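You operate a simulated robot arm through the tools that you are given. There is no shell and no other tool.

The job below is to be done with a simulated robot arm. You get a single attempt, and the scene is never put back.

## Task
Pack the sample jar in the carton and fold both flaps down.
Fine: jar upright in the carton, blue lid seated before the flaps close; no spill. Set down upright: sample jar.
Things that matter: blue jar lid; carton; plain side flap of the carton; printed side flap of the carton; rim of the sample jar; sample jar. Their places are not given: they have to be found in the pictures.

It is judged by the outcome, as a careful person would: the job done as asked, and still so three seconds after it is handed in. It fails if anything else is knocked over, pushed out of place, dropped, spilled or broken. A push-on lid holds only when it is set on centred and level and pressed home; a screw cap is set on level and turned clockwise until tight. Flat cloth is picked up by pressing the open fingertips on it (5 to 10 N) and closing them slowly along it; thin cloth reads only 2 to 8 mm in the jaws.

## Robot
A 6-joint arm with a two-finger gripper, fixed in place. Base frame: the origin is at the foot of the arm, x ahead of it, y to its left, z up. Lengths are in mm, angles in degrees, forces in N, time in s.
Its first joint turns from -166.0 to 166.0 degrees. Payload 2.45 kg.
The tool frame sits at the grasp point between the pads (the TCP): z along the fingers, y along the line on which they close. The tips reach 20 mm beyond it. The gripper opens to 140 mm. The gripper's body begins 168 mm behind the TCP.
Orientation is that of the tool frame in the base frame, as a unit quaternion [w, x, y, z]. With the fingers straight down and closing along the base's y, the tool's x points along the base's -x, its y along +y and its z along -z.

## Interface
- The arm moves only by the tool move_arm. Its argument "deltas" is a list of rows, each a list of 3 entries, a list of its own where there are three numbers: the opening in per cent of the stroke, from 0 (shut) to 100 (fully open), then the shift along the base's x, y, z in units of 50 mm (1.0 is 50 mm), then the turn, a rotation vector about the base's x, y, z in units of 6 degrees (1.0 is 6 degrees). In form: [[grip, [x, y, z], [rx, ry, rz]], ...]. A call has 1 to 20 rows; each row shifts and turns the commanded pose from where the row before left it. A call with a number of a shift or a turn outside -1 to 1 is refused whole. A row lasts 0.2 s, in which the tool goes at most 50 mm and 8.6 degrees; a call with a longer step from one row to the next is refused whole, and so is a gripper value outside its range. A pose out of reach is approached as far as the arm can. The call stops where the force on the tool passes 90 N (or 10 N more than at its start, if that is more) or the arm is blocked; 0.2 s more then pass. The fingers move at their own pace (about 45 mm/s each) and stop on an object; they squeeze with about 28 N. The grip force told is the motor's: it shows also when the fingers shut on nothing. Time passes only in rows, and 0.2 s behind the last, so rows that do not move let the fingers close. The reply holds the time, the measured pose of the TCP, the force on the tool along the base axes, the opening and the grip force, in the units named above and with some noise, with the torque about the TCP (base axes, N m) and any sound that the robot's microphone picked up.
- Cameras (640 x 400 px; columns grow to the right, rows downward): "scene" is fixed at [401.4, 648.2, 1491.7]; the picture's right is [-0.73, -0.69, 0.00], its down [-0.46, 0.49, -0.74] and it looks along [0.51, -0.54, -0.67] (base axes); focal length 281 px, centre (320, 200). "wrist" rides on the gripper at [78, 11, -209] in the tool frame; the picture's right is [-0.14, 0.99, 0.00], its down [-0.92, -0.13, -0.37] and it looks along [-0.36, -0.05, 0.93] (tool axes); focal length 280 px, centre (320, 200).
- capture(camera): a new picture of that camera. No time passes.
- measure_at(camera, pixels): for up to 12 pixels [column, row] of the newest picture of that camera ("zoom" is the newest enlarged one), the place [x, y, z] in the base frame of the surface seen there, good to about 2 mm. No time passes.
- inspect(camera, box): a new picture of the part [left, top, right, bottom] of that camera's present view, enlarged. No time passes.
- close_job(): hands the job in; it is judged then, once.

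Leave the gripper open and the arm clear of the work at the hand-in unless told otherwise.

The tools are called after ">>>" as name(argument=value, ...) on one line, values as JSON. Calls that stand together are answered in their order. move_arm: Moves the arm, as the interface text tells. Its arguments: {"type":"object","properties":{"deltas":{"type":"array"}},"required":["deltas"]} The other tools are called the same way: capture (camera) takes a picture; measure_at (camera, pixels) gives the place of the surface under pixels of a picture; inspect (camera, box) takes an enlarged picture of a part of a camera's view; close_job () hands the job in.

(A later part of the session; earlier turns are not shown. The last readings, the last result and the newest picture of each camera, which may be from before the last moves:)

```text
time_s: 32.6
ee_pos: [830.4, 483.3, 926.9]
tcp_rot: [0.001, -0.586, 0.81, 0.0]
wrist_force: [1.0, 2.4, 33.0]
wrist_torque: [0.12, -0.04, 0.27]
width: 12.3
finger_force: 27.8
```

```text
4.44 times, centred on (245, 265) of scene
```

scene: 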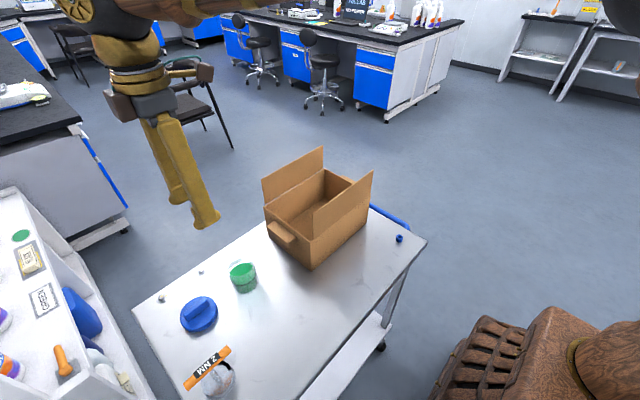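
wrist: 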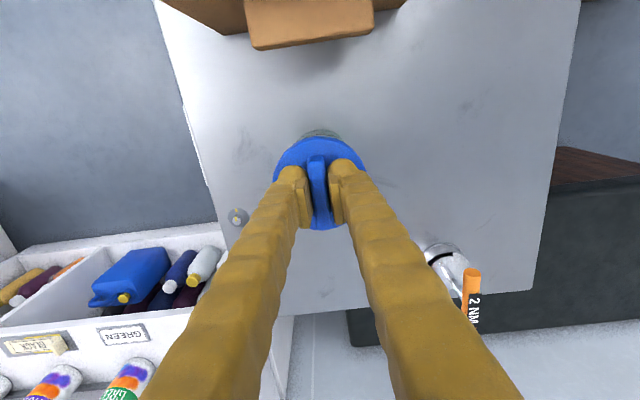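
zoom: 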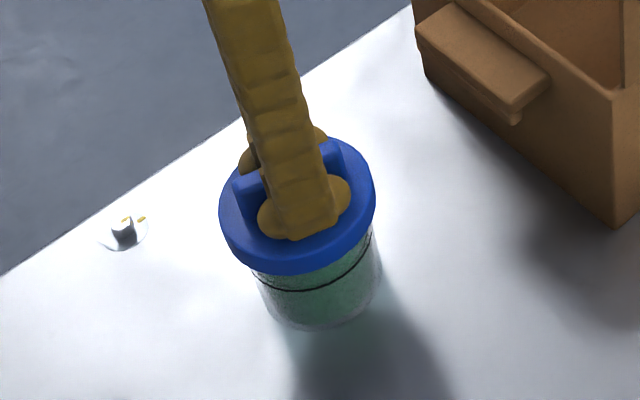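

Torque is 0.27 N·m after 18° and the lid turned with the fingers. I'll continue another 36° while easing up 0.5 mm.

>>> move_arm(deltas=[[0, [0, 0, 0.01], [0, 0, -0.6]], [0, [0, 0, 0], [0, 0, -0.6]], [0, [0, 0, 0], [0, 0, -0.6]], [0, [0, 0, 0], [0, 0, -0.6]], [0, [0, 0, 0], [0, 0, -0.6]], [0, [0, 0, 0], [0, 0, -0.6]], [0, [0, 0, 0], [0, 0, -0.6]], [0, [0, 0, 0], [0, 0, -0.6]], [0, [0, 0, 0], [0, 0, -0.6]], [0, [0, 0, 0], [0, 0, -0.6]], [0, [0, 0, 0], [0, 0, 0]]])

>>> inspect(camera="scene", box=[205, 220, 285, 310])

>>> measure_at(camera="zoom", pixels=[[240, 235], [270, 250], [340, 235], [365, 200], [300, 258], [350, 155], [225, 205]])

```text
time_s: 35.0
ee_pos: [829.5, 485.2, 928.9]
tcp_rot: [0.0, -0.308, 0.951, 0.0]
wrist_force: [-0.2, -1.8, 18.7]
wrist_torque: [-0.06, 0.04, 0.21]
width: 12.3
finger_force: 27.3
```

```text
4.44 times, centred on (245, 265) of scene
```

zoom: 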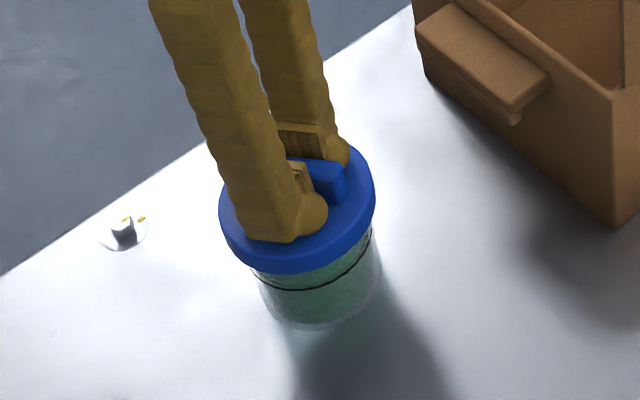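

```text
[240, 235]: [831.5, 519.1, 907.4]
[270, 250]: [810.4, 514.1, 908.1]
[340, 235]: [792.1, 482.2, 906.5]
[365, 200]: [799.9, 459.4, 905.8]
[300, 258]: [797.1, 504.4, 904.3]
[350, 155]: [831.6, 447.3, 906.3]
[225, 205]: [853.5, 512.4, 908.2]
```

Torque is holding at about 0.2 N·m and the lid is level at about 907. I'll keep turning clockwise another 72° and watch for a rise in torque.

>>> move_arm(deltas=[[0, [0, 0, 0], [0, 0, -0.8]], [0, [0, 0, 0], [0, 0, -0.8]], [0, [0, 0, 0], [0, 0, -0.8]], [0, [0, 0, 0], [0, 0, -0.8]], [0, [0, 0, 0], [0, 0, -0.8]], [0, [0, 0, 0], [0, 0, -0.8]], [0, [0, 0, 0], [0, 0, -0.8]], [0, [0, 0, 0], [0, 0, -0.8]], [0, [0, 0, 0], [0, 0, -0.8]], [0, [0, 0, 0], [0, 0, -0.8]], [0, [0, 0, 0], [0, 0, -0.8]], [0, [0, 0, 0], [0, 0, -0.8]], [0, [0, 0, 0], [0, 0, -0.8]], [0, [0, 0, 0], [0, 0, -0.8]], [0, [0, 0, 0], [0, 0, -0.8]], [0, [0, 0, 0], [0, 0, 0]]])

>>> inspect(camera="scene", box=[205, 220, 285, 310])

>>> measure_at(camera="zoom", pixels=[[240, 235], [270, 250], [340, 235], [365, 200], [300, 258], [350, 155], [225, 205]])

```text
time_s: 38.4
ee_pos: [829.7, 483.0, 928.9]
tcp_rot: [0.001, 0.309, 0.951, -0.001]
wrist_force: [0.7, -1.0, 19.8]
wrist_torque: [-0.04, -0.03, 0.16]
width: 12.3
finger_force: 28.0
```

```text
4.44 times, centred on (245, 265) of scene
```

zoom: 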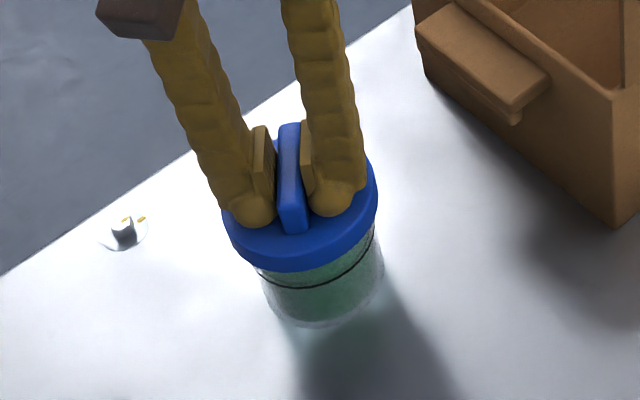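

```text
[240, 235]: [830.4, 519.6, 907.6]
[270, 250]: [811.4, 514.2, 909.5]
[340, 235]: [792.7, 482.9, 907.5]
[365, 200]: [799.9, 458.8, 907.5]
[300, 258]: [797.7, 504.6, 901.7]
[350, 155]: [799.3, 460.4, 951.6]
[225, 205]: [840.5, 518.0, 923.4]
```

The torque stays at about 0.2 N·m, which is friction only, with no tightening after 126°. I need to know whether the jar is turning along with the lid, so I'll zoom in on it closely.

>>> inspect(camera="scene", box=[222, 245, 272, 285])

>>> capture(camera="wrist")

```text
10.00 times, centred on (247, 265) of scene
```

zoom: 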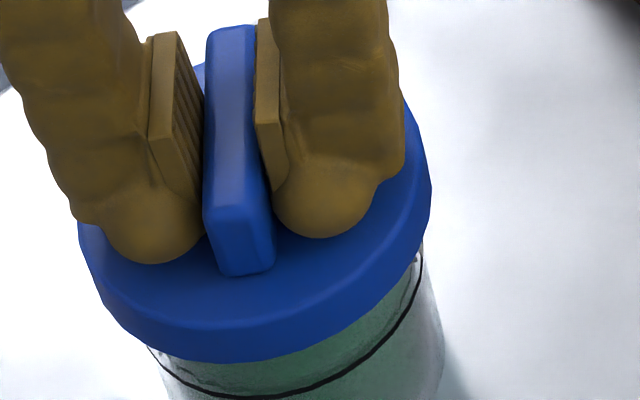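

```text
taken
```

wrist: 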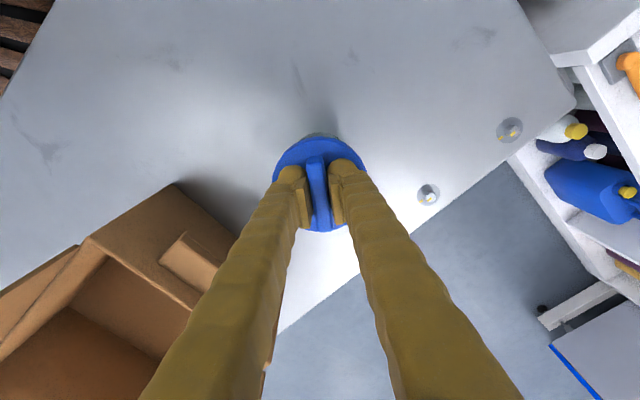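

I'll look at the lower body of the jar for any mark that would show rotation.

>>> inspect(camera="scene", box=[222, 262, 272, 302])

>>> inspect(camera="wrist", box=[265, 110, 375, 180])

```text
10.00 times, centred on (247, 282) of scene
```

zoom: 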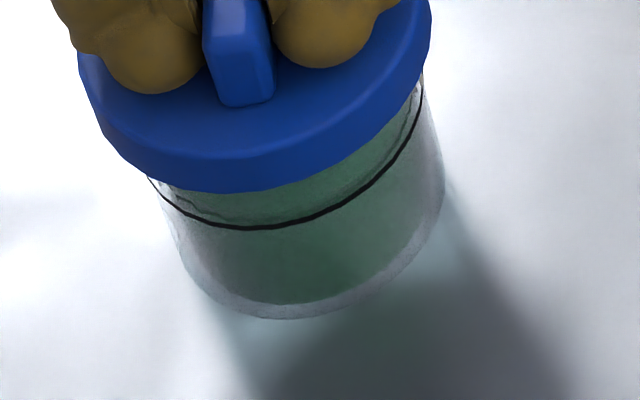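

```text
5.71 times, centred on (320, 145) of wrist
```

zoom: 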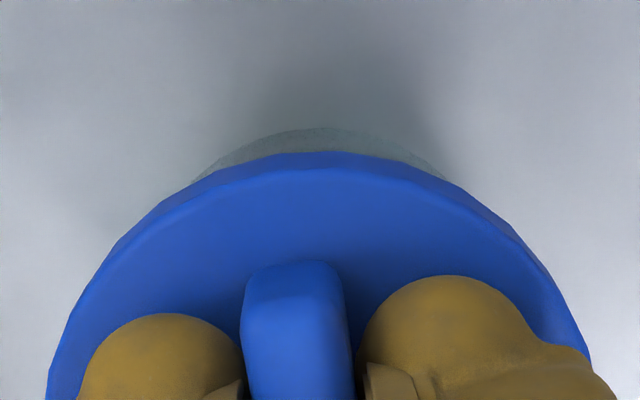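

I see no marks on the glass to judge rotation by. I'll do a gentle lift test of a few mm to see if the lid now holds.

>>> move_arm(deltas=[[0, [0, 0, 0.03], [0, 0, 0]], [0, [0, 0, 0.03], [0, 0, 0]], [0, [0, 0, 0.02], [0, 0, 0]], [0, [0, 0, 0], [0, 0, 0]]])

>>> inspect(camera="scene", box=[205, 220, 285, 310])

>>> measure_at(camera="zoom", pixels=[[240, 235], [270, 250], [340, 235], [365, 200], [300, 258], [370, 230], [225, 205], [300, 320], [270, 305], [375, 270]])

```text
time_s: 39.4
ee_pos: [829.3, 483.5, 932.3]
tcp_rot: [0.0, 0.309, 0.951, 0.0]
wrist_force: [-1.0, 0.6, -0.3]
wrist_torque: [0.0, 0.04, 0.01]
width: 12.6
finger_force: 27.8
```

```text
4.44 times, centred on (245, 265) of scene
```

zoom: 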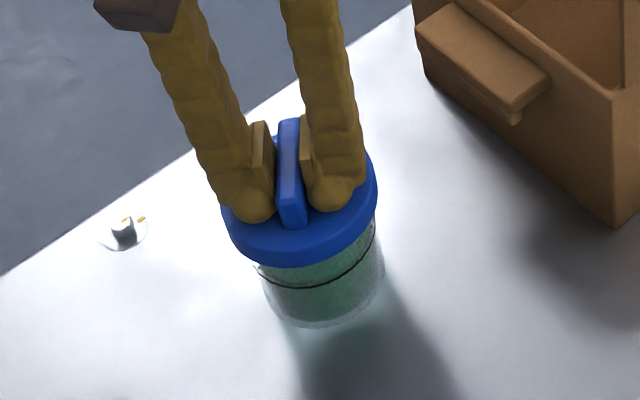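

```text
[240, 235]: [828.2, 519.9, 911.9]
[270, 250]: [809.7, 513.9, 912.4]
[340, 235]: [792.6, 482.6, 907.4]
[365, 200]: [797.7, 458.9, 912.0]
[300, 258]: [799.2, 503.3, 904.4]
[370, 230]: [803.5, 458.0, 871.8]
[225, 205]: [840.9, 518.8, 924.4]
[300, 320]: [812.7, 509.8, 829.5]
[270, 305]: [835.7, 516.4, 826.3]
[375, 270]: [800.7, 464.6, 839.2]
```

The lid still lifts off freely, so 126° of turning did not engage anything, and my earlier press may have been off-centre by more than allowed. I'll raise the lid clear and measure the jar rim and lid centres much more carefully.

>>> move_arm(deltas=[[0, [0, 0, 0.1], [0, 0, 0]], [0, [0, 0, 0.3], [0, 0, 0]], [0, [0, 0, 0.5], [0, 0, 0]], [0, [0, 0, 0.5], [0, 0, 0]], [0, [0, 0, 0.3], [0, 0, 0]], [0, [0, 0, 0], [0, 0, 0]]])

>>> inspect(camera="scene", box=[205, 220, 285, 310])

```text
time_s: 40.8
ee_pos: [831.1, 484.4, 1018.2]
tcp_rot: [0.001, 0.309, 0.951, 0.0]
wrist_force: [0.8, -0.4, -0.5]
wrist_torque: [-0.01, 0.0, 0.04]
width: 12.4
finger_force: 28.0
```

```text
4.44 times, centred on (245, 265) of scene
```

zoom: 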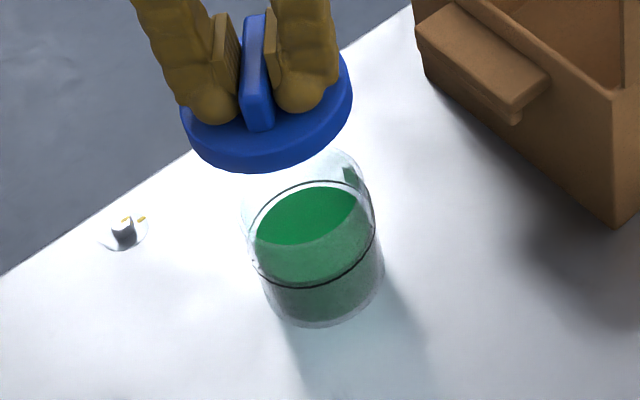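

This shows something useful: the dark patch on the glass was on the far left wall and is now at the right, at (350,175), so the jar turned with the lid. I'll measure the patch and the rim.

>>> inspect(camera="scene", box=[230, 250, 270, 290])

>>> measure_at(camera="zoom", pixels=[[424, 75], [414, 65], [434, 90], [470, 130], [150, 150], [420, 30], [360, 15], [330, 95], [300, 300], [190, 330], [455, 180], [180, 170]])

```text
10.00 times, centred on (250, 270) of scene
```

zoom: 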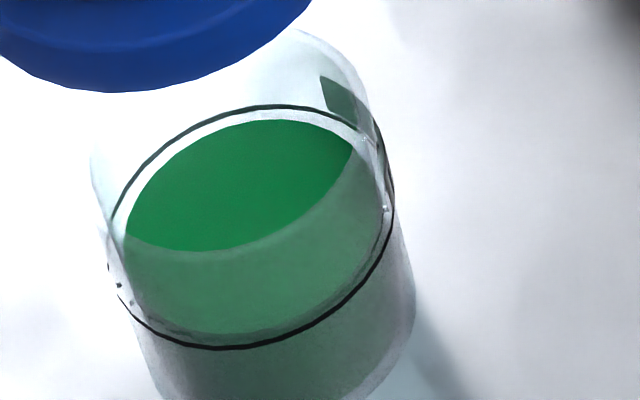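

```text
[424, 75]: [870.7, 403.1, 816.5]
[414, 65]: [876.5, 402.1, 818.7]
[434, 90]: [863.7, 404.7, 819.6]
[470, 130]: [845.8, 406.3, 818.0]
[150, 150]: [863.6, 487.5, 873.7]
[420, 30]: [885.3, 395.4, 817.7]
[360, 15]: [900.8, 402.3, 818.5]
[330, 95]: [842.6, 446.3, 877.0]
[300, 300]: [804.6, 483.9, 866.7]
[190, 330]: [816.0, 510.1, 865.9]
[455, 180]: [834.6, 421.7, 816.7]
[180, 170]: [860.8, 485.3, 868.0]
```

The patch shows the jar turned about 60° while the lid turned 126°. To settle whether this is a push-on or a screw lid, I'll carry it to free space and tilt its underside toward the scene camera.

>>> move_arm(deltas=[[0, [0, 0, 0.5], [0, 0, 0]], [0, [0, 0, 0.8], [0, 0, 0]], [0, [0, 0, 0.8], [0, 0, 0]], [0, [0, 0, 0.5], [0, 0, 0]], [0, [-0.4, -0.3, 0], [0, 0, 0]], [0, [-0.6, -0.5, 0], [0, 0, 0]], [0, [-0.7, -0.6, 0], [0, 0, 0]], [0, [-0.7, -0.6, 0], [0, 0, 0]], [0, [-0.7, -0.6, 0], [0, 0, 0]], [0, [-0.7, -0.6, 0], [0, 0, 0]], [0, [-0.5, -0.4, 0], [0, 0, 0]], [0, [-0.3, -0.2, 0], [0, 0, 0]], [0, [0, 0, 0], [0, 0, 0]]])

>>> capture(camera="scene")

```text
time_s: 43.6
ee_pos: [599.4, 293.3, 1147.4]
tcp_rot: [0.001, 0.309, 0.951, 0.0]
wrist_force: [0.3, 0.3, 0.2]
wrist_torque: [0.0, 0.0, 0.01]
width: 12.2
finger_force: 28.3
```

```text
taken
```

scene: 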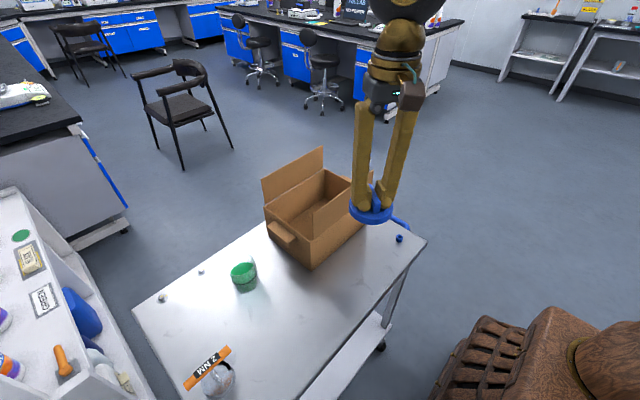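

The lid is in free space and the jar is in clear view. I'll tilt +60° about x in steps so the underside turns toward the camera.

>>> move_arm(deltas=[[0, [0, 0, 0.2], [0.5, 0, 0]], [0, [0, 0, 0.2], [1, 0, 0]], [0, [0, 0, 0.2], [1, 0, 0]], [0, [0, 0, 0.2], [1, 0, 0]], [0, [0, 0, 0.2], [1, 0, 0]], [0, [0, 0, 0.2], [1, 0, 0]], [0, [0, 0, 0], [1, 0, 0]], [0, [0, 0, 0], [1, 0, 0]], [0, [0, 0, 0], [1, 0, 0]], [0, [0, 0, 0], [1, 0, 0]], [0, [0, 0, 0], [0.5, 0, 0]], [0, [0, 0, 0], [0, 0, 0]]])

>>> capture(camera="scene")

```text
time_s: 46.2
ee_pos: [600.3, 293.8, 1206.6]
tcp_rot: [-0.154, 0.268, 0.823, 0.476]
wrist_force: [-0.1, -0.9, 0.3]
wrist_torque: [-0.01, -0.02, 0.0]
width: 12.3
finger_force: 27.4
```

```text
taken
```

scene: 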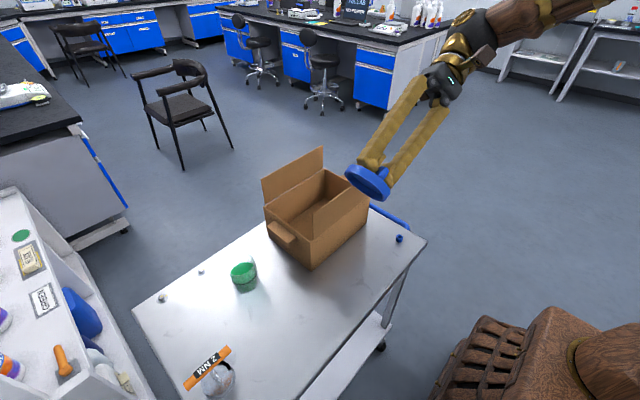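

The underside is starting to face the camera at about (370,180). I'll enlarge it.

>>> inspect(camera="scene", box=[340, 155, 400, 205])

>>> inspect(camera="scene", box=[220, 250, 270, 300])

```text
8.00 times, centred on (370, 180) of scene
```

zoom: 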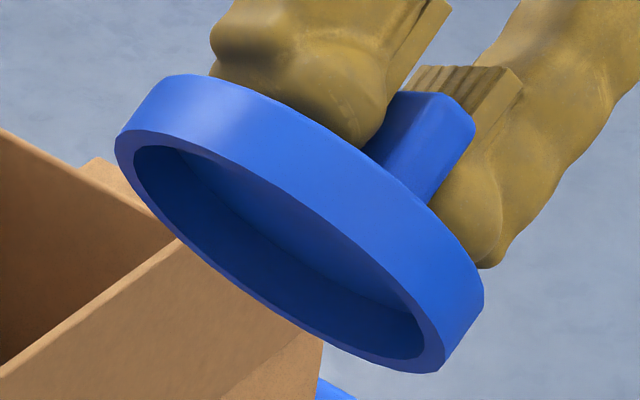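

```text
8.00 times, centred on (245, 275) of scene
```

zoom: 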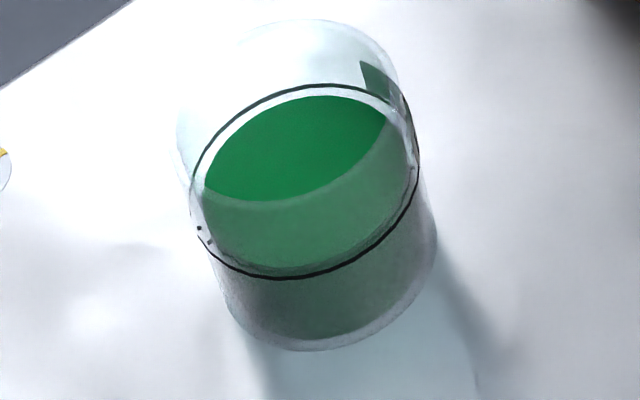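

The underside is a plain smooth skirt with no threads, so this is a push-on lid and it needs truer centring and a good press. I'll tilt 18° more to measure the recess depth and inner radius.

>>> move_arm(deltas=[[0, [0, 0, 0], [1, 0, 0]], [0, [0, 0, 0], [1, 0, 0]], [0, [0, 0, 0], [1, 0, 0]], [0, [0, 0, 0], [0, 0, 0]], [0, [0, 0, 0], [0, 0, 0]]])

>>> inspect(camera="scene", box=[335, 150, 405, 210])

```text
time_s: 47.4
ee_pos: [600.5, 293.5, 1207.4]
tcp_rot: [-0.194, 0.24, 0.739, 0.599]
wrist_force: [0.1, -0.4, -0.5]
wrist_torque: [0.01, -0.03, 0.03]
width: 12.2
finger_force: 28.1
```

```text
6.67 times, centred on (370, 180) of scene
```

zoom: 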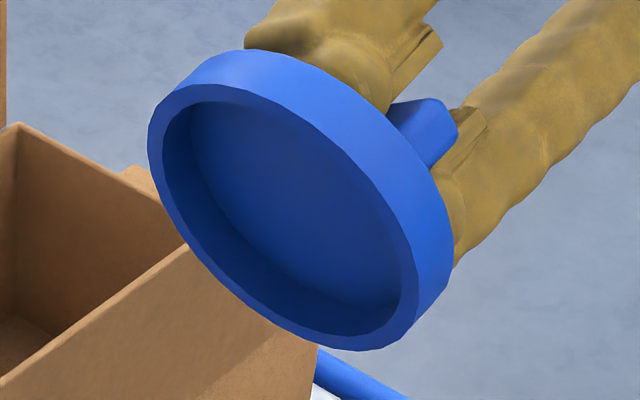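

Now the plate and skirt are both visible. I'll measure points on the inner plate and on the skirt's bottom ring.

>>> measure_at(camera="zoom", pixels=[[280, 180], [320, 220], [250, 150], [340, 260], [230, 200], [300, 240], [157, 145], [210, 260], [345, 342], [410, 310], [240, 93], [340, 160]])

>>> measure_at(camera="zoom", pixels=[[156, 170], [180, 225], [250, 298], [300, 330], [385, 338], [412, 280], [395, 225], [370, 190], [300, 122], [270, 102], [200, 92], [170, 115]])

```text
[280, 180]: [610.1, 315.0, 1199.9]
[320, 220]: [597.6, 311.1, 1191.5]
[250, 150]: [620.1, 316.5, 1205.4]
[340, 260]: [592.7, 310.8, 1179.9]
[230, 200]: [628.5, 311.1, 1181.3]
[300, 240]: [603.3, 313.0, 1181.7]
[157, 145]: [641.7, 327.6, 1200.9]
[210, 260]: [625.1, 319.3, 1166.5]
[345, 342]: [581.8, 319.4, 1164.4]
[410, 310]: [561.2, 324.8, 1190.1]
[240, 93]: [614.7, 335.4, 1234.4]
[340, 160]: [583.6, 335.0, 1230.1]
```

```text
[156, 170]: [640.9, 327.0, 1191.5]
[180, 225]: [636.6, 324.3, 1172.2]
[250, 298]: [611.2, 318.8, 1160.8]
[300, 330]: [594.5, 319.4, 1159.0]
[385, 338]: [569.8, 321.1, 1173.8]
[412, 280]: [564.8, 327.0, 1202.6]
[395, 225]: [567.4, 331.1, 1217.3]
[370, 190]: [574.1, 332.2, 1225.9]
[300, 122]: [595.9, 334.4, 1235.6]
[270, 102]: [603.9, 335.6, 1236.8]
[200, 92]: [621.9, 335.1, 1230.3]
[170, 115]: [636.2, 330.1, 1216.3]
```

The recess is about 12 mm deep with a 3 mm plate and an inner radius of about 37, against the jar's 35.5. So the lid was fully down but can sit up to 1.5 mm off-centre. I'll tilt it back upright and do a better-centred press.

>>> move_arm(deltas=[[0, [0, 0, 0], [-0.5, 0, 0]], [0, [0, 0, 0], [-1, 0, 0]], [0, [0, 0, 0], [-1, 0, 0]], [0, [0, 0, 0], [-1, 0, 0]], [0, [0, 0, 0], [-1, 0, 0]], [0, [0, 0, 0], [-1, 0, 0]], [0, [0, 0, 0], [-1, 0, 0]], [0, [0, 0, 0], [-1, 0, 0]], [0, [0, 0, 0], [-1, 0, 0]], [0, [0, 0, 0], [-1, 0, 0]], [0, [0, 0, 0], [-1, 0, 0]], [0, [0, 0, 0], [-1, 0, 0]], [0, [0, 0, 0], [-1, 0, 0]], [0, [0, 0, 0], [-0.5, 0, 0]], [0, [0, 0, 0], [0, 0, 0]]])

>>> move_arm(deltas=[[0, [0.15, 0.2, 0], [0, 0, 1]], [0, [0.25, 0.33, 0], [0, 0, 1]], [0, [0.25, 0.33, 0], [0, 0, 1]], [0, [0.25, 0.33, 0], [0, 0, 1]], [0, [0.25, 0.33, 0], [0, 0, 1]], [0, [0.25, 0.33, 0], [0, 0, 1]], [0, [0.25, 0.33, 0], [0, 0, 1]], [0, [0.25, 0.33, 0], [0, 0, 1]], [0, [0.25, 0.33, 0], [0, 0, 1]], [0, [0.25, 0.33, 0], [0, 0, 1]], [0, [0.25, 0.33, 0], [0, 0, 1]], [0, [0.25, 0.33, 0], [0, 0, 1]], [0, [0.25, 0.33, 0], [0, 0, 1]], [0, [0.25, 0.33, 0], [0, 0, 1]], [0, [0.25, 0.33, 0], [0, 0, 1]], [0, [0.25, 0.33, 0], [0, 0, 1]], [0, [0.25, 0.33, 0], [0, 0, 1]], [0, [0.25, 0.33, 0], [0, 0, 1]], [0, [0.25, 0.33, 0], [0, 0, 1]], [0, [0.15, 0.2, 0], [0, 0, 1]]])

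```text
time_s: 50.6
ee_pos: [598.1, 294.0, 1207.6]
tcp_rot: [-0.001, 0.31, 0.951, -0.001]
wrist_force: [0.4, -0.6, -0.5]
wrist_torque: [0.02, 0.03, 0.0]
width: 12.1
finger_force: 28.6
```

```text
time_s: 54.8
ee_pos: [839.5, 611.3, 1208.7]
tcp_rot: [0.0, -0.67, 0.742, 0.0]
wrist_force: [0.7, -1.0, 0.1]
wrist_torque: [0.03, -0.01, 0.02]
width: 12.3
finger_force: 27.5
```

The lid is upright again at (840,611). I'll finish the last 6° of yaw and lower to z≈1000 for a view of both jar and lid.

>>> move_arm(deltas=[[0, [0, 0, -0.3], [0, 0, 1]], [0, [0, 0, -0.8], [0, 0, 0]], [0, [0, 0, -0.9], [0, 0, 0]], [0, [0, 0, -0.9], [0, 0, 0]], [0, [0, 0, -0.8], [0, 0, 0]], [0, [0, 0, -0.4], [0, 0, 0]], [0, [0, 0, 0], [0, 0, 0]], [0, [0, 0, 0], [0, 0, 0]]])

>>> capture(camera="wrist")

>>> inspect(camera="wrist", box=[270, 0, 370, 80])

```text
time_s: 56.6
ee_pos: [840.6, 610.0, 1001.7]
tcp_rot: [0.001, 0.707, -0.707, -0.001]
wrist_force: [-0.8, -0.2, -0.2]
wrist_torque: [0.02, -0.01, -0.02]
width: 12.5
finger_force: 28.3
```

```text
taken
```

wrist: 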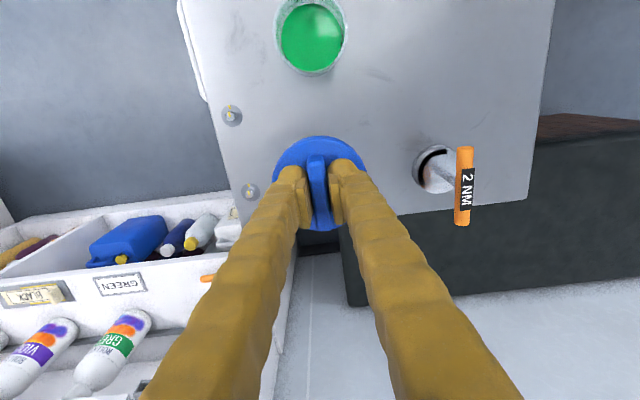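

```text
5.00 times, centred on (320, 40) of wrist
```

zoom: 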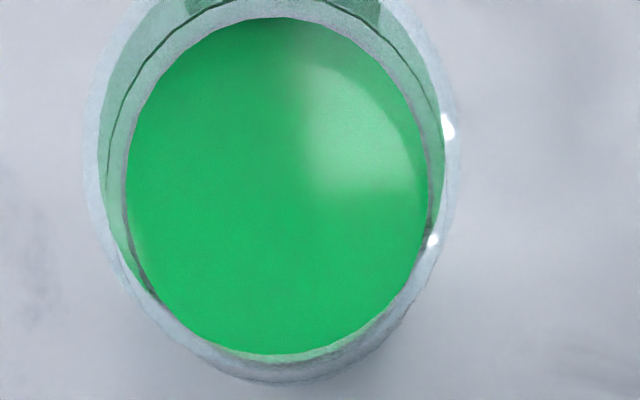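

The jar rim is clearly visible here as a pale ring. I'll measure points all around that ring.

>>> measure_at(camera="zoom", pixels=[[90, 170], [93, 200], [102, 240], [120, 275], [92, 130], [100, 90], [455, 150], [456, 120], [450, 190], [448, 90], [435, 60], [118, 40]])

>>> measure_at(camera="zoom", pixels=[[127, 205], [160, 80], [210, 32], [290, 20], [360, 45], [405, 95], [428, 175], [420, 245], [385, 305], [320, 347], [240, 347], [170, 295]])

```text
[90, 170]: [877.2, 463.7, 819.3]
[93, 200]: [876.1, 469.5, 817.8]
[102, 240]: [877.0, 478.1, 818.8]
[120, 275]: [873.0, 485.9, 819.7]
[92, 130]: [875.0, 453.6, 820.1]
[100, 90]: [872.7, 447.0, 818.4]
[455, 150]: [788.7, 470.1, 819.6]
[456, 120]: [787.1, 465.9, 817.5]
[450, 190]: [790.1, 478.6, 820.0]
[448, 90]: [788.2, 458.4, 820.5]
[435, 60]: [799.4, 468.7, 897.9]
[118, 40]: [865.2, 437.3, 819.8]
```

```text
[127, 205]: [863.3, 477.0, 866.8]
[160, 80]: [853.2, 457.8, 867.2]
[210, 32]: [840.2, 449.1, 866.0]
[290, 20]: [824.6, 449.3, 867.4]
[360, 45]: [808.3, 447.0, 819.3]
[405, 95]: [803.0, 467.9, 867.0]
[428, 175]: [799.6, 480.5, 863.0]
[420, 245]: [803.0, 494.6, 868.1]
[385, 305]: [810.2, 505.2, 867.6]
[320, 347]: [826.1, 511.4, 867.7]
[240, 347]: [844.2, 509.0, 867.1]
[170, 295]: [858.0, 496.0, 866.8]
```

The liquid edge fits a circle at about (831.4,480.3), so the jar shifted a few mm in -y during the turning. I'll cross-check from the scene camera, then measure the held lid in the wrist view.

>>> inspect(camera="scene", box=[220, 250, 270, 300])

>>> measure_at(camera="zoom", pixels=[[215, 190], [240, 130], [290, 105], [340, 98], [380, 120], [300, 190], [230, 280], [260, 320], [310, 335], [370, 322], [415, 280], [425, 240]])

>>> inspect(camera="wrist", box=[265, 125, 375, 240])

>>> measure_at(camera="zoom", pixels=[[186, 175], [195, 155], [215, 125], [245, 100], [280, 85], [320, 82], [360, 88], [400, 105], [430, 128], [450, 155], [458, 178], [320, 368]])

```text
8.00 times, centred on (245, 275) of scene
```

zoom: 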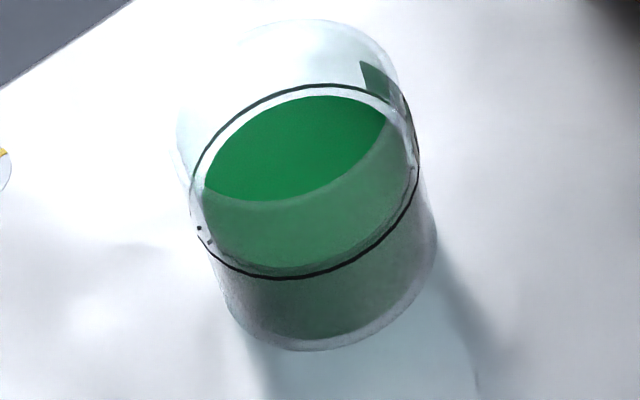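

```text
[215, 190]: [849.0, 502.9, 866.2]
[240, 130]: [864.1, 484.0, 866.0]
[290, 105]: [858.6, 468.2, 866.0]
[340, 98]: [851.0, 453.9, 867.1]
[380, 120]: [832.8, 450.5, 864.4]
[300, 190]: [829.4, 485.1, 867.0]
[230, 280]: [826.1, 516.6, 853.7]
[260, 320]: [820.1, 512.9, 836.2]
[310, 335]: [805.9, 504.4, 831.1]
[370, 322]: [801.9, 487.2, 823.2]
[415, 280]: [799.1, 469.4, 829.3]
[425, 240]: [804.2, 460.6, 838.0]
```

```text
3.48 times, centred on (320, 182) of wrist
```

zoom: 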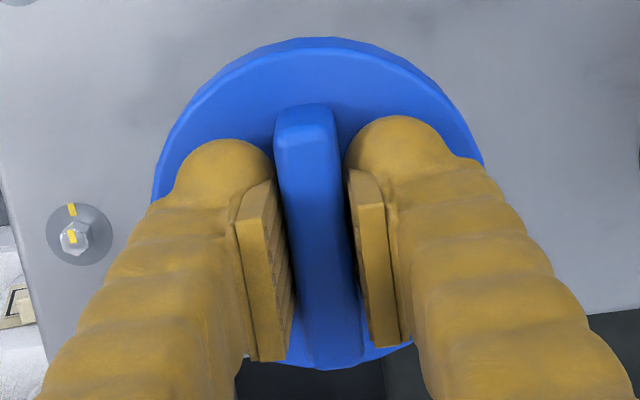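

```text
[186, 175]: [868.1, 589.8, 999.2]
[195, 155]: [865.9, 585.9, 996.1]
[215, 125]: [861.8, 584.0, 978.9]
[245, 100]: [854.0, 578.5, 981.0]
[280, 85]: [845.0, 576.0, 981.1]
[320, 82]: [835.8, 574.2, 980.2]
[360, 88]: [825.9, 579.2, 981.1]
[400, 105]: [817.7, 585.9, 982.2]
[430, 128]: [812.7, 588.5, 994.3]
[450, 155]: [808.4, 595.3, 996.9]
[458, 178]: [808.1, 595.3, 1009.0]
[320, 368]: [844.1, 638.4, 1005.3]
```

The jar centre averages about (831.6,481). My lid points fell inside the disc, so I'll measure again right on the disc's edge.

>>> measure_at(camera="zoom", pixels=[[157, 180], [165, 150], [185, 110], [215, 76], [255, 53], [300, 42], [340, 42], [385, 53], [425, 78], [455, 110], [472, 140], [478, 155]])

>>> measure_at(camera="zoom", pixels=[[154, 190], [160, 165], [174, 130], [200, 92], [235, 63], [280, 46], [320, 41], [365, 47], [405, 64], [440, 93], [464, 125], [300, 366]])

```text
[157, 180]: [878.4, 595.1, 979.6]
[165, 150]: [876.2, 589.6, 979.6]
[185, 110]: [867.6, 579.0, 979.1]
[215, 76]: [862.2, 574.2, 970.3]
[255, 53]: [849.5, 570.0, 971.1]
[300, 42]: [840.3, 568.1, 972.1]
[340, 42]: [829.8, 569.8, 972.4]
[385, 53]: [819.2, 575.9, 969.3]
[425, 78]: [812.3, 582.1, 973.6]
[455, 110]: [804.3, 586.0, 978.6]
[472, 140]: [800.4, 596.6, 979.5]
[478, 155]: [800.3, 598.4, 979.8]
```

```text
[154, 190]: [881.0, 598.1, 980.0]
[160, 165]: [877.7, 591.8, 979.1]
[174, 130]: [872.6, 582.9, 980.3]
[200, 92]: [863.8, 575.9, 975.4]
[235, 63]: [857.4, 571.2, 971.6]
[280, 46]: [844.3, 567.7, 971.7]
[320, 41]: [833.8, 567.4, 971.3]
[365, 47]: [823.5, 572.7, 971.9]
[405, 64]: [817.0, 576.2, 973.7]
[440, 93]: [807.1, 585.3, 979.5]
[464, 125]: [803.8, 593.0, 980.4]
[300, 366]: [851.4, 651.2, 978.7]
```

The lid fits a circle at (840.5,609.9), so the move to the jar is about (-9,-129). I'll carry it there at this height, then refine with both cameras.

>>> move_arm(deltas=[[0, [-0.02, -0.3, 0], [0, 0, 0]], [0, [-0.04, -0.5, 0], [0, 0, 0]], [0, [-0.05, -0.6, 0], [0, 0, 0]], [0, [-0.04, -0.6, 0], [0, 0, 0]], [0, [-0.02, -0.4, 0], [0, 0, 0]], [0, [-0.01, -0.18, 0], [0, 0, 0]], [0, [0, 0, -0.3], [0, 0, 0]], [0, [0, 0, -0.4], [0, 0, 0]], [0, [0, 0, 0], [0, 0, 0]], [0, [0, 0, 0], [0, 0, 0]]])

>>> inspect(camera="scene", box=[215, 230, 275, 300])

```text
time_s: 58.8
ee_pos: [830.3, 479.9, 966.1]
tcp_rot: [-0.001, 0.708, -0.707, 0.0]
wrist_force: [0.1, 0.6, 0.0]
wrist_torque: [0.0, -0.03, -0.06]
width: 12.6
finger_force: 28.4
```

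```text
5.71 times, centred on (245, 265) of scene
```

zoom: 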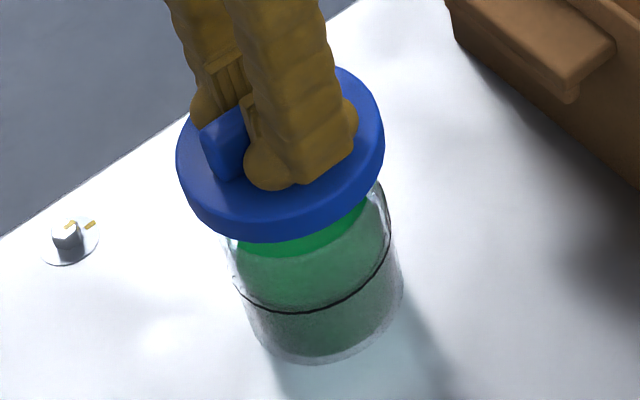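

Using the camera geometry, the lid's outline midpoint should line up with the jar's axis. I'll take two high zooms, of the lid edges and of the jar's lower body, to compare them to sub-millimetre level.

>>> inspect(camera="scene", box=[215, 238, 263, 268])

>>> inspect(camera="scene", box=[222, 266, 270, 296])

```text
13.33 times, centred on (239, 253) of scene
```

zoom: 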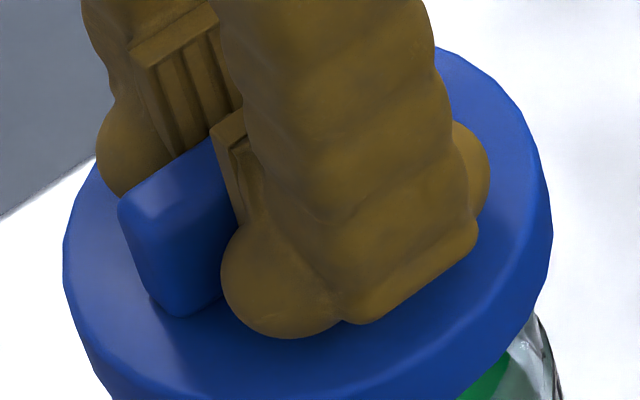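

```text
13.33 times, centred on (246, 281) of scene
```

zoom: 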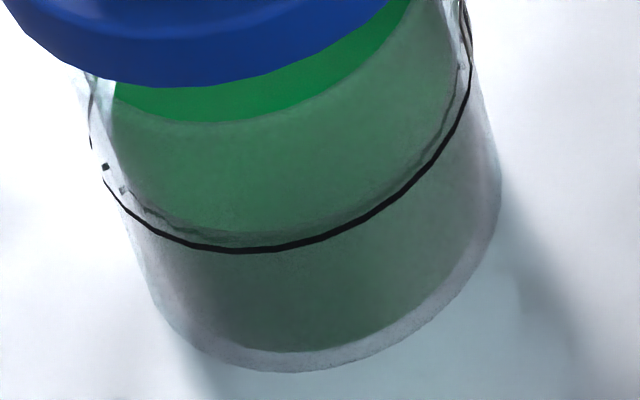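

The outline method is too sensitive for the left base edge. Instead I'll measure matching arcs: 12 points on the lid's front skirt, then 12 on the jar's front wall, in one fresh zoom.

>>> inspect(camera="scene", box=[215, 230, 275, 300])

>>> measure_at(camera="zoom", pixels=[[182, 175], [187, 192], [197, 208], [212, 222], [232, 232], [255, 235], [280, 232], [305, 224], [330, 212], [352, 194], [370, 170], [380, 145]])

>>> measure_at(camera="zoom", pixels=[[247, 305], [255, 320], [265, 332], [280, 340], [297, 346], [315, 346], [335, 340], [352, 332], [370, 318], [384, 300], [393, 280], [396, 262]])

```text
5.71 times, centred on (245, 265) of scene
```

zoom: 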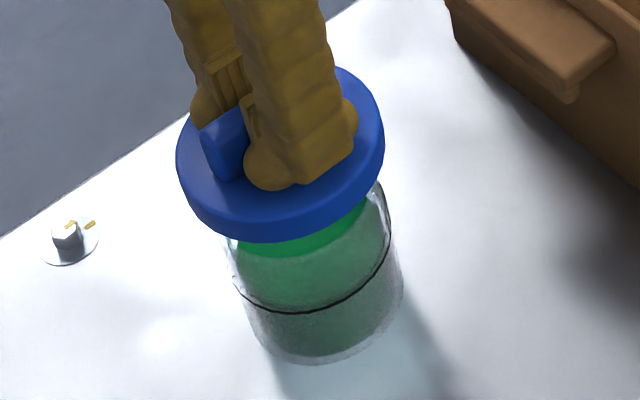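

```text
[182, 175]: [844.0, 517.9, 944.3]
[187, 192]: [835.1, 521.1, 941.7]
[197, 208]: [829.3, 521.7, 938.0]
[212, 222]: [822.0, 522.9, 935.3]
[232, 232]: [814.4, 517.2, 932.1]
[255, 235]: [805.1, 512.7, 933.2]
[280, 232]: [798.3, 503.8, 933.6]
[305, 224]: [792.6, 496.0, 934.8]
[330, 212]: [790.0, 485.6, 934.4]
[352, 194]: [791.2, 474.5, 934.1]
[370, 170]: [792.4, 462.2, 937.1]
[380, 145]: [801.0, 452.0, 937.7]
```

```text
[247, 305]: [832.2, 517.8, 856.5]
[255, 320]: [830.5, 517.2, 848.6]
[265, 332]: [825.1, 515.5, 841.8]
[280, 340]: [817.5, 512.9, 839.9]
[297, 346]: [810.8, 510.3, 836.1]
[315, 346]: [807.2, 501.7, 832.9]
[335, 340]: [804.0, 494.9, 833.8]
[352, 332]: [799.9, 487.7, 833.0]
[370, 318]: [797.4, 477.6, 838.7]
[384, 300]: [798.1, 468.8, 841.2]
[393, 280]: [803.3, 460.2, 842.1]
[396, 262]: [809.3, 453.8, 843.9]
```

The fits agree: lid about (831,480.9), jar about (831.4,481), so they are within half a millimetre. I'll nudge +0.3 mm in x and lower to just above seating.

>>> move_arm(deltas=[[0, [0.006, 0, -0.2], [0, 0, 0]], [0, [0, 0, -0.2], [0, 0, 0]], [0, [0, 0, -0.15], [0, 0, 0]], [0, [0, 0, -0.1], [0, 0, 0]], [0, [0, 0, -0.05], [0, 0, 0]], [0, [0, 0, 0], [0, 0, 0]], [0, [0, 0, 0], [0, 0, 0]]])

>>> move_arm(deltas=[[0, [0, 0, -0.015], [0, 0, 0]], [0, [0, 0, -0.015], [0, 0, 0]], [0, [0, 0, 0], [0, 0, 0]]])

```text
time_s: 60.4
ee_pos: [831.8, 480.8, 931.3]
tcp_rot: [0.001, -0.707, 0.707, 0.0]
wrist_force: [-0.2, -0.4, 0.7]
wrist_torque: [0.01, -0.01, 0.0]
width: 12.6
finger_force: 28.4
```

```text
time_s: 61.2
ee_pos: [832.3, 481.2, 930.0]
tcp_rot: [0.001, 0.707, -0.707, 0.0]
wrist_force: [-0.5, 0.4, -0.8]
wrist_torque: [-0.01, 0.0, -0.01]
width: 12.2
finger_force: 28.4
```

There is no contact and no side force at 930. I'll go down another 1.5 mm to contact.

>>> move_arm(deltas=[[0, [0, 0, -0.015], [0, 0, 0]], [0, [0, 0, -0.015], [0, 0, 0]], [0, [0, 0, 0], [0, 0, 0]]])

```text
time_s: 62.0
ee_pos: [830.0, 481.1, 929.2]
tcp_rot: [0.0, -0.707, 0.707, -0.001]
wrist_force: [0.5, -1.6, 10.1]
wrist_torque: [0.25, -0.05, 0.0]
width: 12.5
finger_force: 28.1
```

Contact is at 10 N, with a torque showing the +y edge touches first, so the lid sits very slightly tilted in the grip. I'll release it so it rests level on the rim by itself, then press with closed fingers on top of the bar.

>>> move_arm(deltas=[[0, [0, 0, 0.012], [0, 0, 0]], [12, [0, 0, 0], [0, 0, 0]], [18, [0, 0, 0], [0, 0, 0]], [28, [0, 0, 0], [0, 0, 0]], [28, [0, 0, 0], [0, 0, 0]]])

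>>> inspect(camera="scene", box=[215, 230, 275, 300])

```text
time_s: 63.2
ee_pos: [831.6, 482.6, 929.0]
tcp_rot: [-0.001, 0.707, -0.707, 0.0]
wrist_force: [0.4, -0.2, 0.3]
wrist_torque: [-0.01, -0.01, 0.01]
width: 39.3
finger_force: 0.1
```

```text
5.71 times, centred on (245, 265) of scene
```

zoom: 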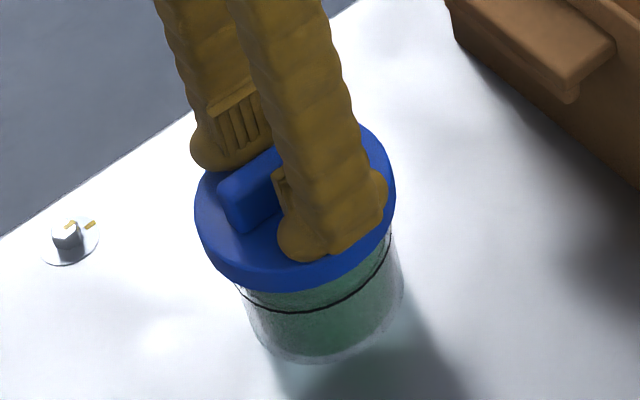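

The lid is released and resting on the jar. I'll rise 70 mm, close the fingers and look down at the lid.

>>> move_arm(deltas=[[28, [0, 0, 0.2], [0, 0, 0]], [28, [0, 0, 0.4], [0, 0, 0]], [28, [0, 0, 0.4], [0, 0, 0]], [10, [0, 0, 0.4], [0, 0, 0]], [0, [0, 0, 0], [0, 0, 0]], [0, [0, 0, 0], [0, 0, 0]], [0, [0, 0, 0], [0, 0, 0]]])

>>> capture(camera="wrist")

>>> inspect(camera="scene", box=[215, 230, 275, 300])

>>> measure_at(camera="zoom", pixels=[[215, 190], [240, 175], [265, 160], [225, 215], [350, 150], [380, 190], [355, 235], [290, 260], [230, 245], [205, 210], [280, 200], [320, 190]])

```text
time_s: 64.8
ee_pos: [831.0, 479.4, 1000.5]
tcp_rot: [0.0, -0.707, 0.708, -0.001]
wrist_force: [-0.2, 0.6, -0.4]
wrist_torque: [0.01, -0.03, -0.01]
width: 0.0
finger_force: 27.8
```

```text
taken
```

wrist: 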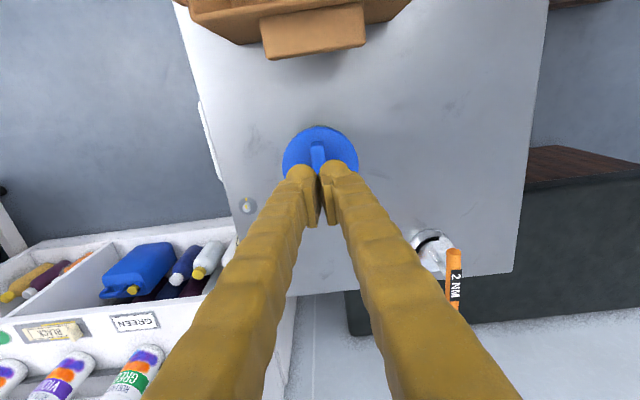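

```text
5.71 times, centred on (245, 265) of scene
```

zoom: 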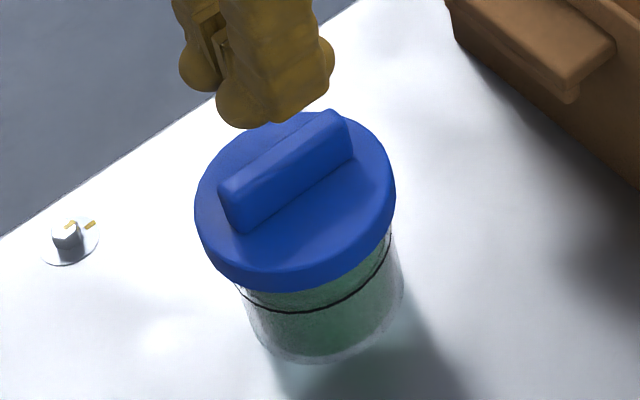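

```text
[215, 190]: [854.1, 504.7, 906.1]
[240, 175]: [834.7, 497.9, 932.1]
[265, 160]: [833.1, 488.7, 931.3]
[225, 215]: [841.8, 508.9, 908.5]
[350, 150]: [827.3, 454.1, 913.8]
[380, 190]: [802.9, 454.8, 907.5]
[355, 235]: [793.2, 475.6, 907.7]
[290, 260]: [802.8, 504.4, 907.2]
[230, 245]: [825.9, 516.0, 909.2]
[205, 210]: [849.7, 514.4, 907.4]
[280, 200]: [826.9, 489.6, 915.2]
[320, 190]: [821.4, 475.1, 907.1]
```

The lid sits level with its top at about 907.5 all round, and the bar top is at about 932. I'll lower the closed fingers onto the bar.

>>> move_arm(deltas=[[0, [0, 0, -0.3], [0, 0, 0]], [0, [0, 0, -0.3], [0, 0, 0]], [0, [0, 0, -0.2], [0, 0, 0]], [0, [0, 0, -0.06], [0, 0, 0]], [0, [0, 0, -0.04], [0, 0, 0]], [0, [0, 0, 0], [0, 0, 0]]])

>>> move_arm(deltas=[[0, [0, 0, -0.02], [0, 0, 0]], [0, [0, 0, -0.02], [0, 0, 0]], [0, [0, 0, 0], [0, 0, 0]]])

```text
time_s: 66.2
ee_pos: [831.9, 481.5, 955.0]
tcp_rot: [-0.001, -0.707, 0.707, 0.0]
wrist_force: [0.6, 0.4, 0.1]
wrist_torque: [0.02, 0.0, 0.0]
width: 0.0
finger_force: 27.6
```

```text
time_s: 67.0
ee_pos: [831.0, 480.4, 954.2]
tcp_rot: [-0.001, -0.707, 0.707, 0.0]
wrist_force: [-1.8, -2.5, 17.4]
wrist_torque: [-0.04, 0.1, 0.02]
width: 5.8
finger_force: 27.2
```

The width reads 5.8 mm, so the bar is wedging the fingertips apart because they close across it. I'll back off, turn the gripper 90° so both tips sit in line on the bar, and press again.

>>> move_arm(deltas=[[0, [0, 0, 0.3], [0, 0, 0]], [0, [0, 0, 0.2], [0, 0, -1]], [0, [0, 0, 0], [0, 0, -1]], [0, [0, 0, 0], [0, 0, -1]], [0, [0, 0, 0], [0, 0, -1]], [0, [0, 0, 0], [0, 0, -1]], [0, [0, 0, 0], [0, 0, -1]], [0, [0, 0, 0], [0, 0, -1]], [0, [0, 0, 0], [0, 0, -1]], [0, [0, 0, 0], [0, 0, -1]], [0, [0, 0, 0], [0, 0, -1]], [0, [0, 0, 0], [0, 0, -1]], [0, [0, 0, 0], [0, 0, -1]], [0, [0, 0, 0], [0, 0, -1]], [0, [0, 0, 0], [0, 0, -1]], [0, [0, 0, 0], [0, 0, -1]], [0, [0, 0, 0], [0, 0, 0]]])

>>> capture(camera="wrist")

>>> inspect(camera="scene", box=[215, 230, 275, 300])

>>> measure_at(camera="zoom", pixels=[[228, 185], [240, 175], [330, 120], [338, 115], [225, 215], [380, 190], [355, 235], [290, 260], [230, 245], [205, 210]])

```text
time_s: 70.6
ee_pos: [831.4, 481.7, 978.2]
tcp_rot: [0.0, 0.001, 1.0, 0.0]
wrist_force: [0.4, -0.4, 0.2]
wrist_torque: [-0.01, -0.03, -0.02]
width: 0.0
finger_force: 28.1
```

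```text
taken
```

wrist: 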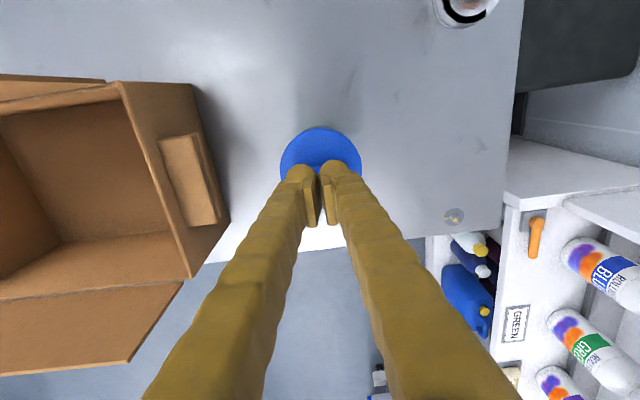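

```text
5.71 times, centred on (245, 265) of scene
```

zoom: 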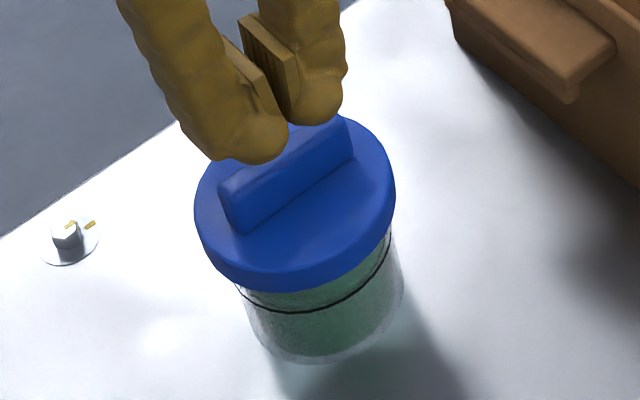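

```text
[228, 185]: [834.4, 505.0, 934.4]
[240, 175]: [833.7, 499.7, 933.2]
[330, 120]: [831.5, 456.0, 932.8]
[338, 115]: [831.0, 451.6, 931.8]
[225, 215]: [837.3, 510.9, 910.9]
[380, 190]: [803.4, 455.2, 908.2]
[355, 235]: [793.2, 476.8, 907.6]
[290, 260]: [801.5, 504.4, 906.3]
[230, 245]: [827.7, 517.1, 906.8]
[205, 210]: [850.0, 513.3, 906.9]
```

The fingers are now in line with the bar, which is centred near (832,480). I'll lower to contact and press in steps.

>>> move_arm(deltas=[[0, [0, 0, -0.2], [0, 0, 0]], [0, [0, 0, -0.2], [0, 0, 0]], [0, [0, 0, -0.06], [0, 0, 0]], [0, [0, 0, -0.02], [0, 0, 0]], [0, [0, 0, 0], [0, 0, 0]]])

>>> move_arm(deltas=[[0, [0, 0, -0.02], [0, 0, 0]], [0, [0, 0, -0.02], [0, 0, 0]], [0, [0, 0, 0], [0, 0, 0]]])

```text
time_s: 71.8
ee_pos: [831.0, 481.2, 954.7]
tcp_rot: [0.001, 0.001, 1.0, 0.0]
wrist_force: [-1.8, -1.8, 10.7]
wrist_torque: [0.0, 0.04, 0.03]
width: 6.1
finger_force: 27.8
```

```text
time_s: 72.6
ee_pos: [831.4, 482.7, 953.1]
tcp_rot: [0.001, 0.0, 1.0, 0.002]
wrist_force: [-4.8, -1.6, 49.2]
wrist_torque: [-0.06, 0.09, -0.03]
width: 6.1
finger_force: 27.5
```

The press is at 49 N with almost no torque, so it is well centred. I'll press on to about 80 N.

>>> move_arm(deltas=[[0, [0, 0, -0.015], [0, 0, 0]], [0, [0, 0, -0.012], [0, 0, 0]], [0, [0, 0, 0], [0, 0, 0]], [0, [0, 0, 0], [0, 0, 0]]])

>>> inspect(camera="scene", box=[215, 230, 275, 300])

>>> measure_at(camera="zoom", pixels=[[380, 190], [355, 235], [290, 260], [230, 245], [205, 210], [320, 240], [270, 245], [250, 230], [340, 200], [365, 160]])

```text
time_s: 73.6
ee_pos: [832.2, 481.4, 953.3]
tcp_rot: [0.001, 0.0, 1.0, 0.001]
wrist_force: [-5.0, 0.5, 88.1]
wrist_torque: [-0.01, 0.08, 0.03]
width: 5.9
finger_force: 28.2
```

```text
5.71 times, centred on (245, 265) of scene
```

zoom: 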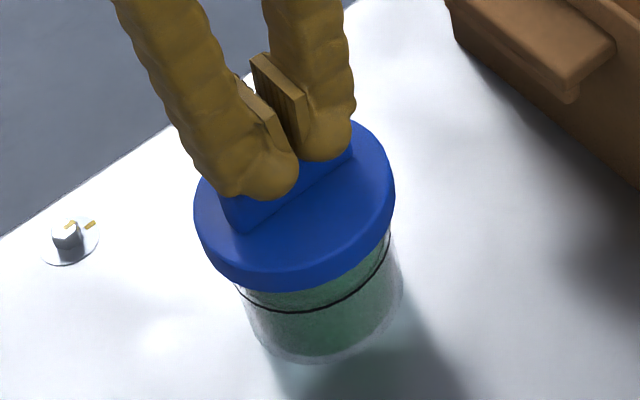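

```text
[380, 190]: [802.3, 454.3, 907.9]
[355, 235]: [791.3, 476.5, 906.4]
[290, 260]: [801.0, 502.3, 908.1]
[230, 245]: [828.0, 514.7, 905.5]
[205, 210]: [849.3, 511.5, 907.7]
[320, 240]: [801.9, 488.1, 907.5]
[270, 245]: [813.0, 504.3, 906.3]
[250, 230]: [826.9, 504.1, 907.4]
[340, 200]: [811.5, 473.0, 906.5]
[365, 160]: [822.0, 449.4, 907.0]
```

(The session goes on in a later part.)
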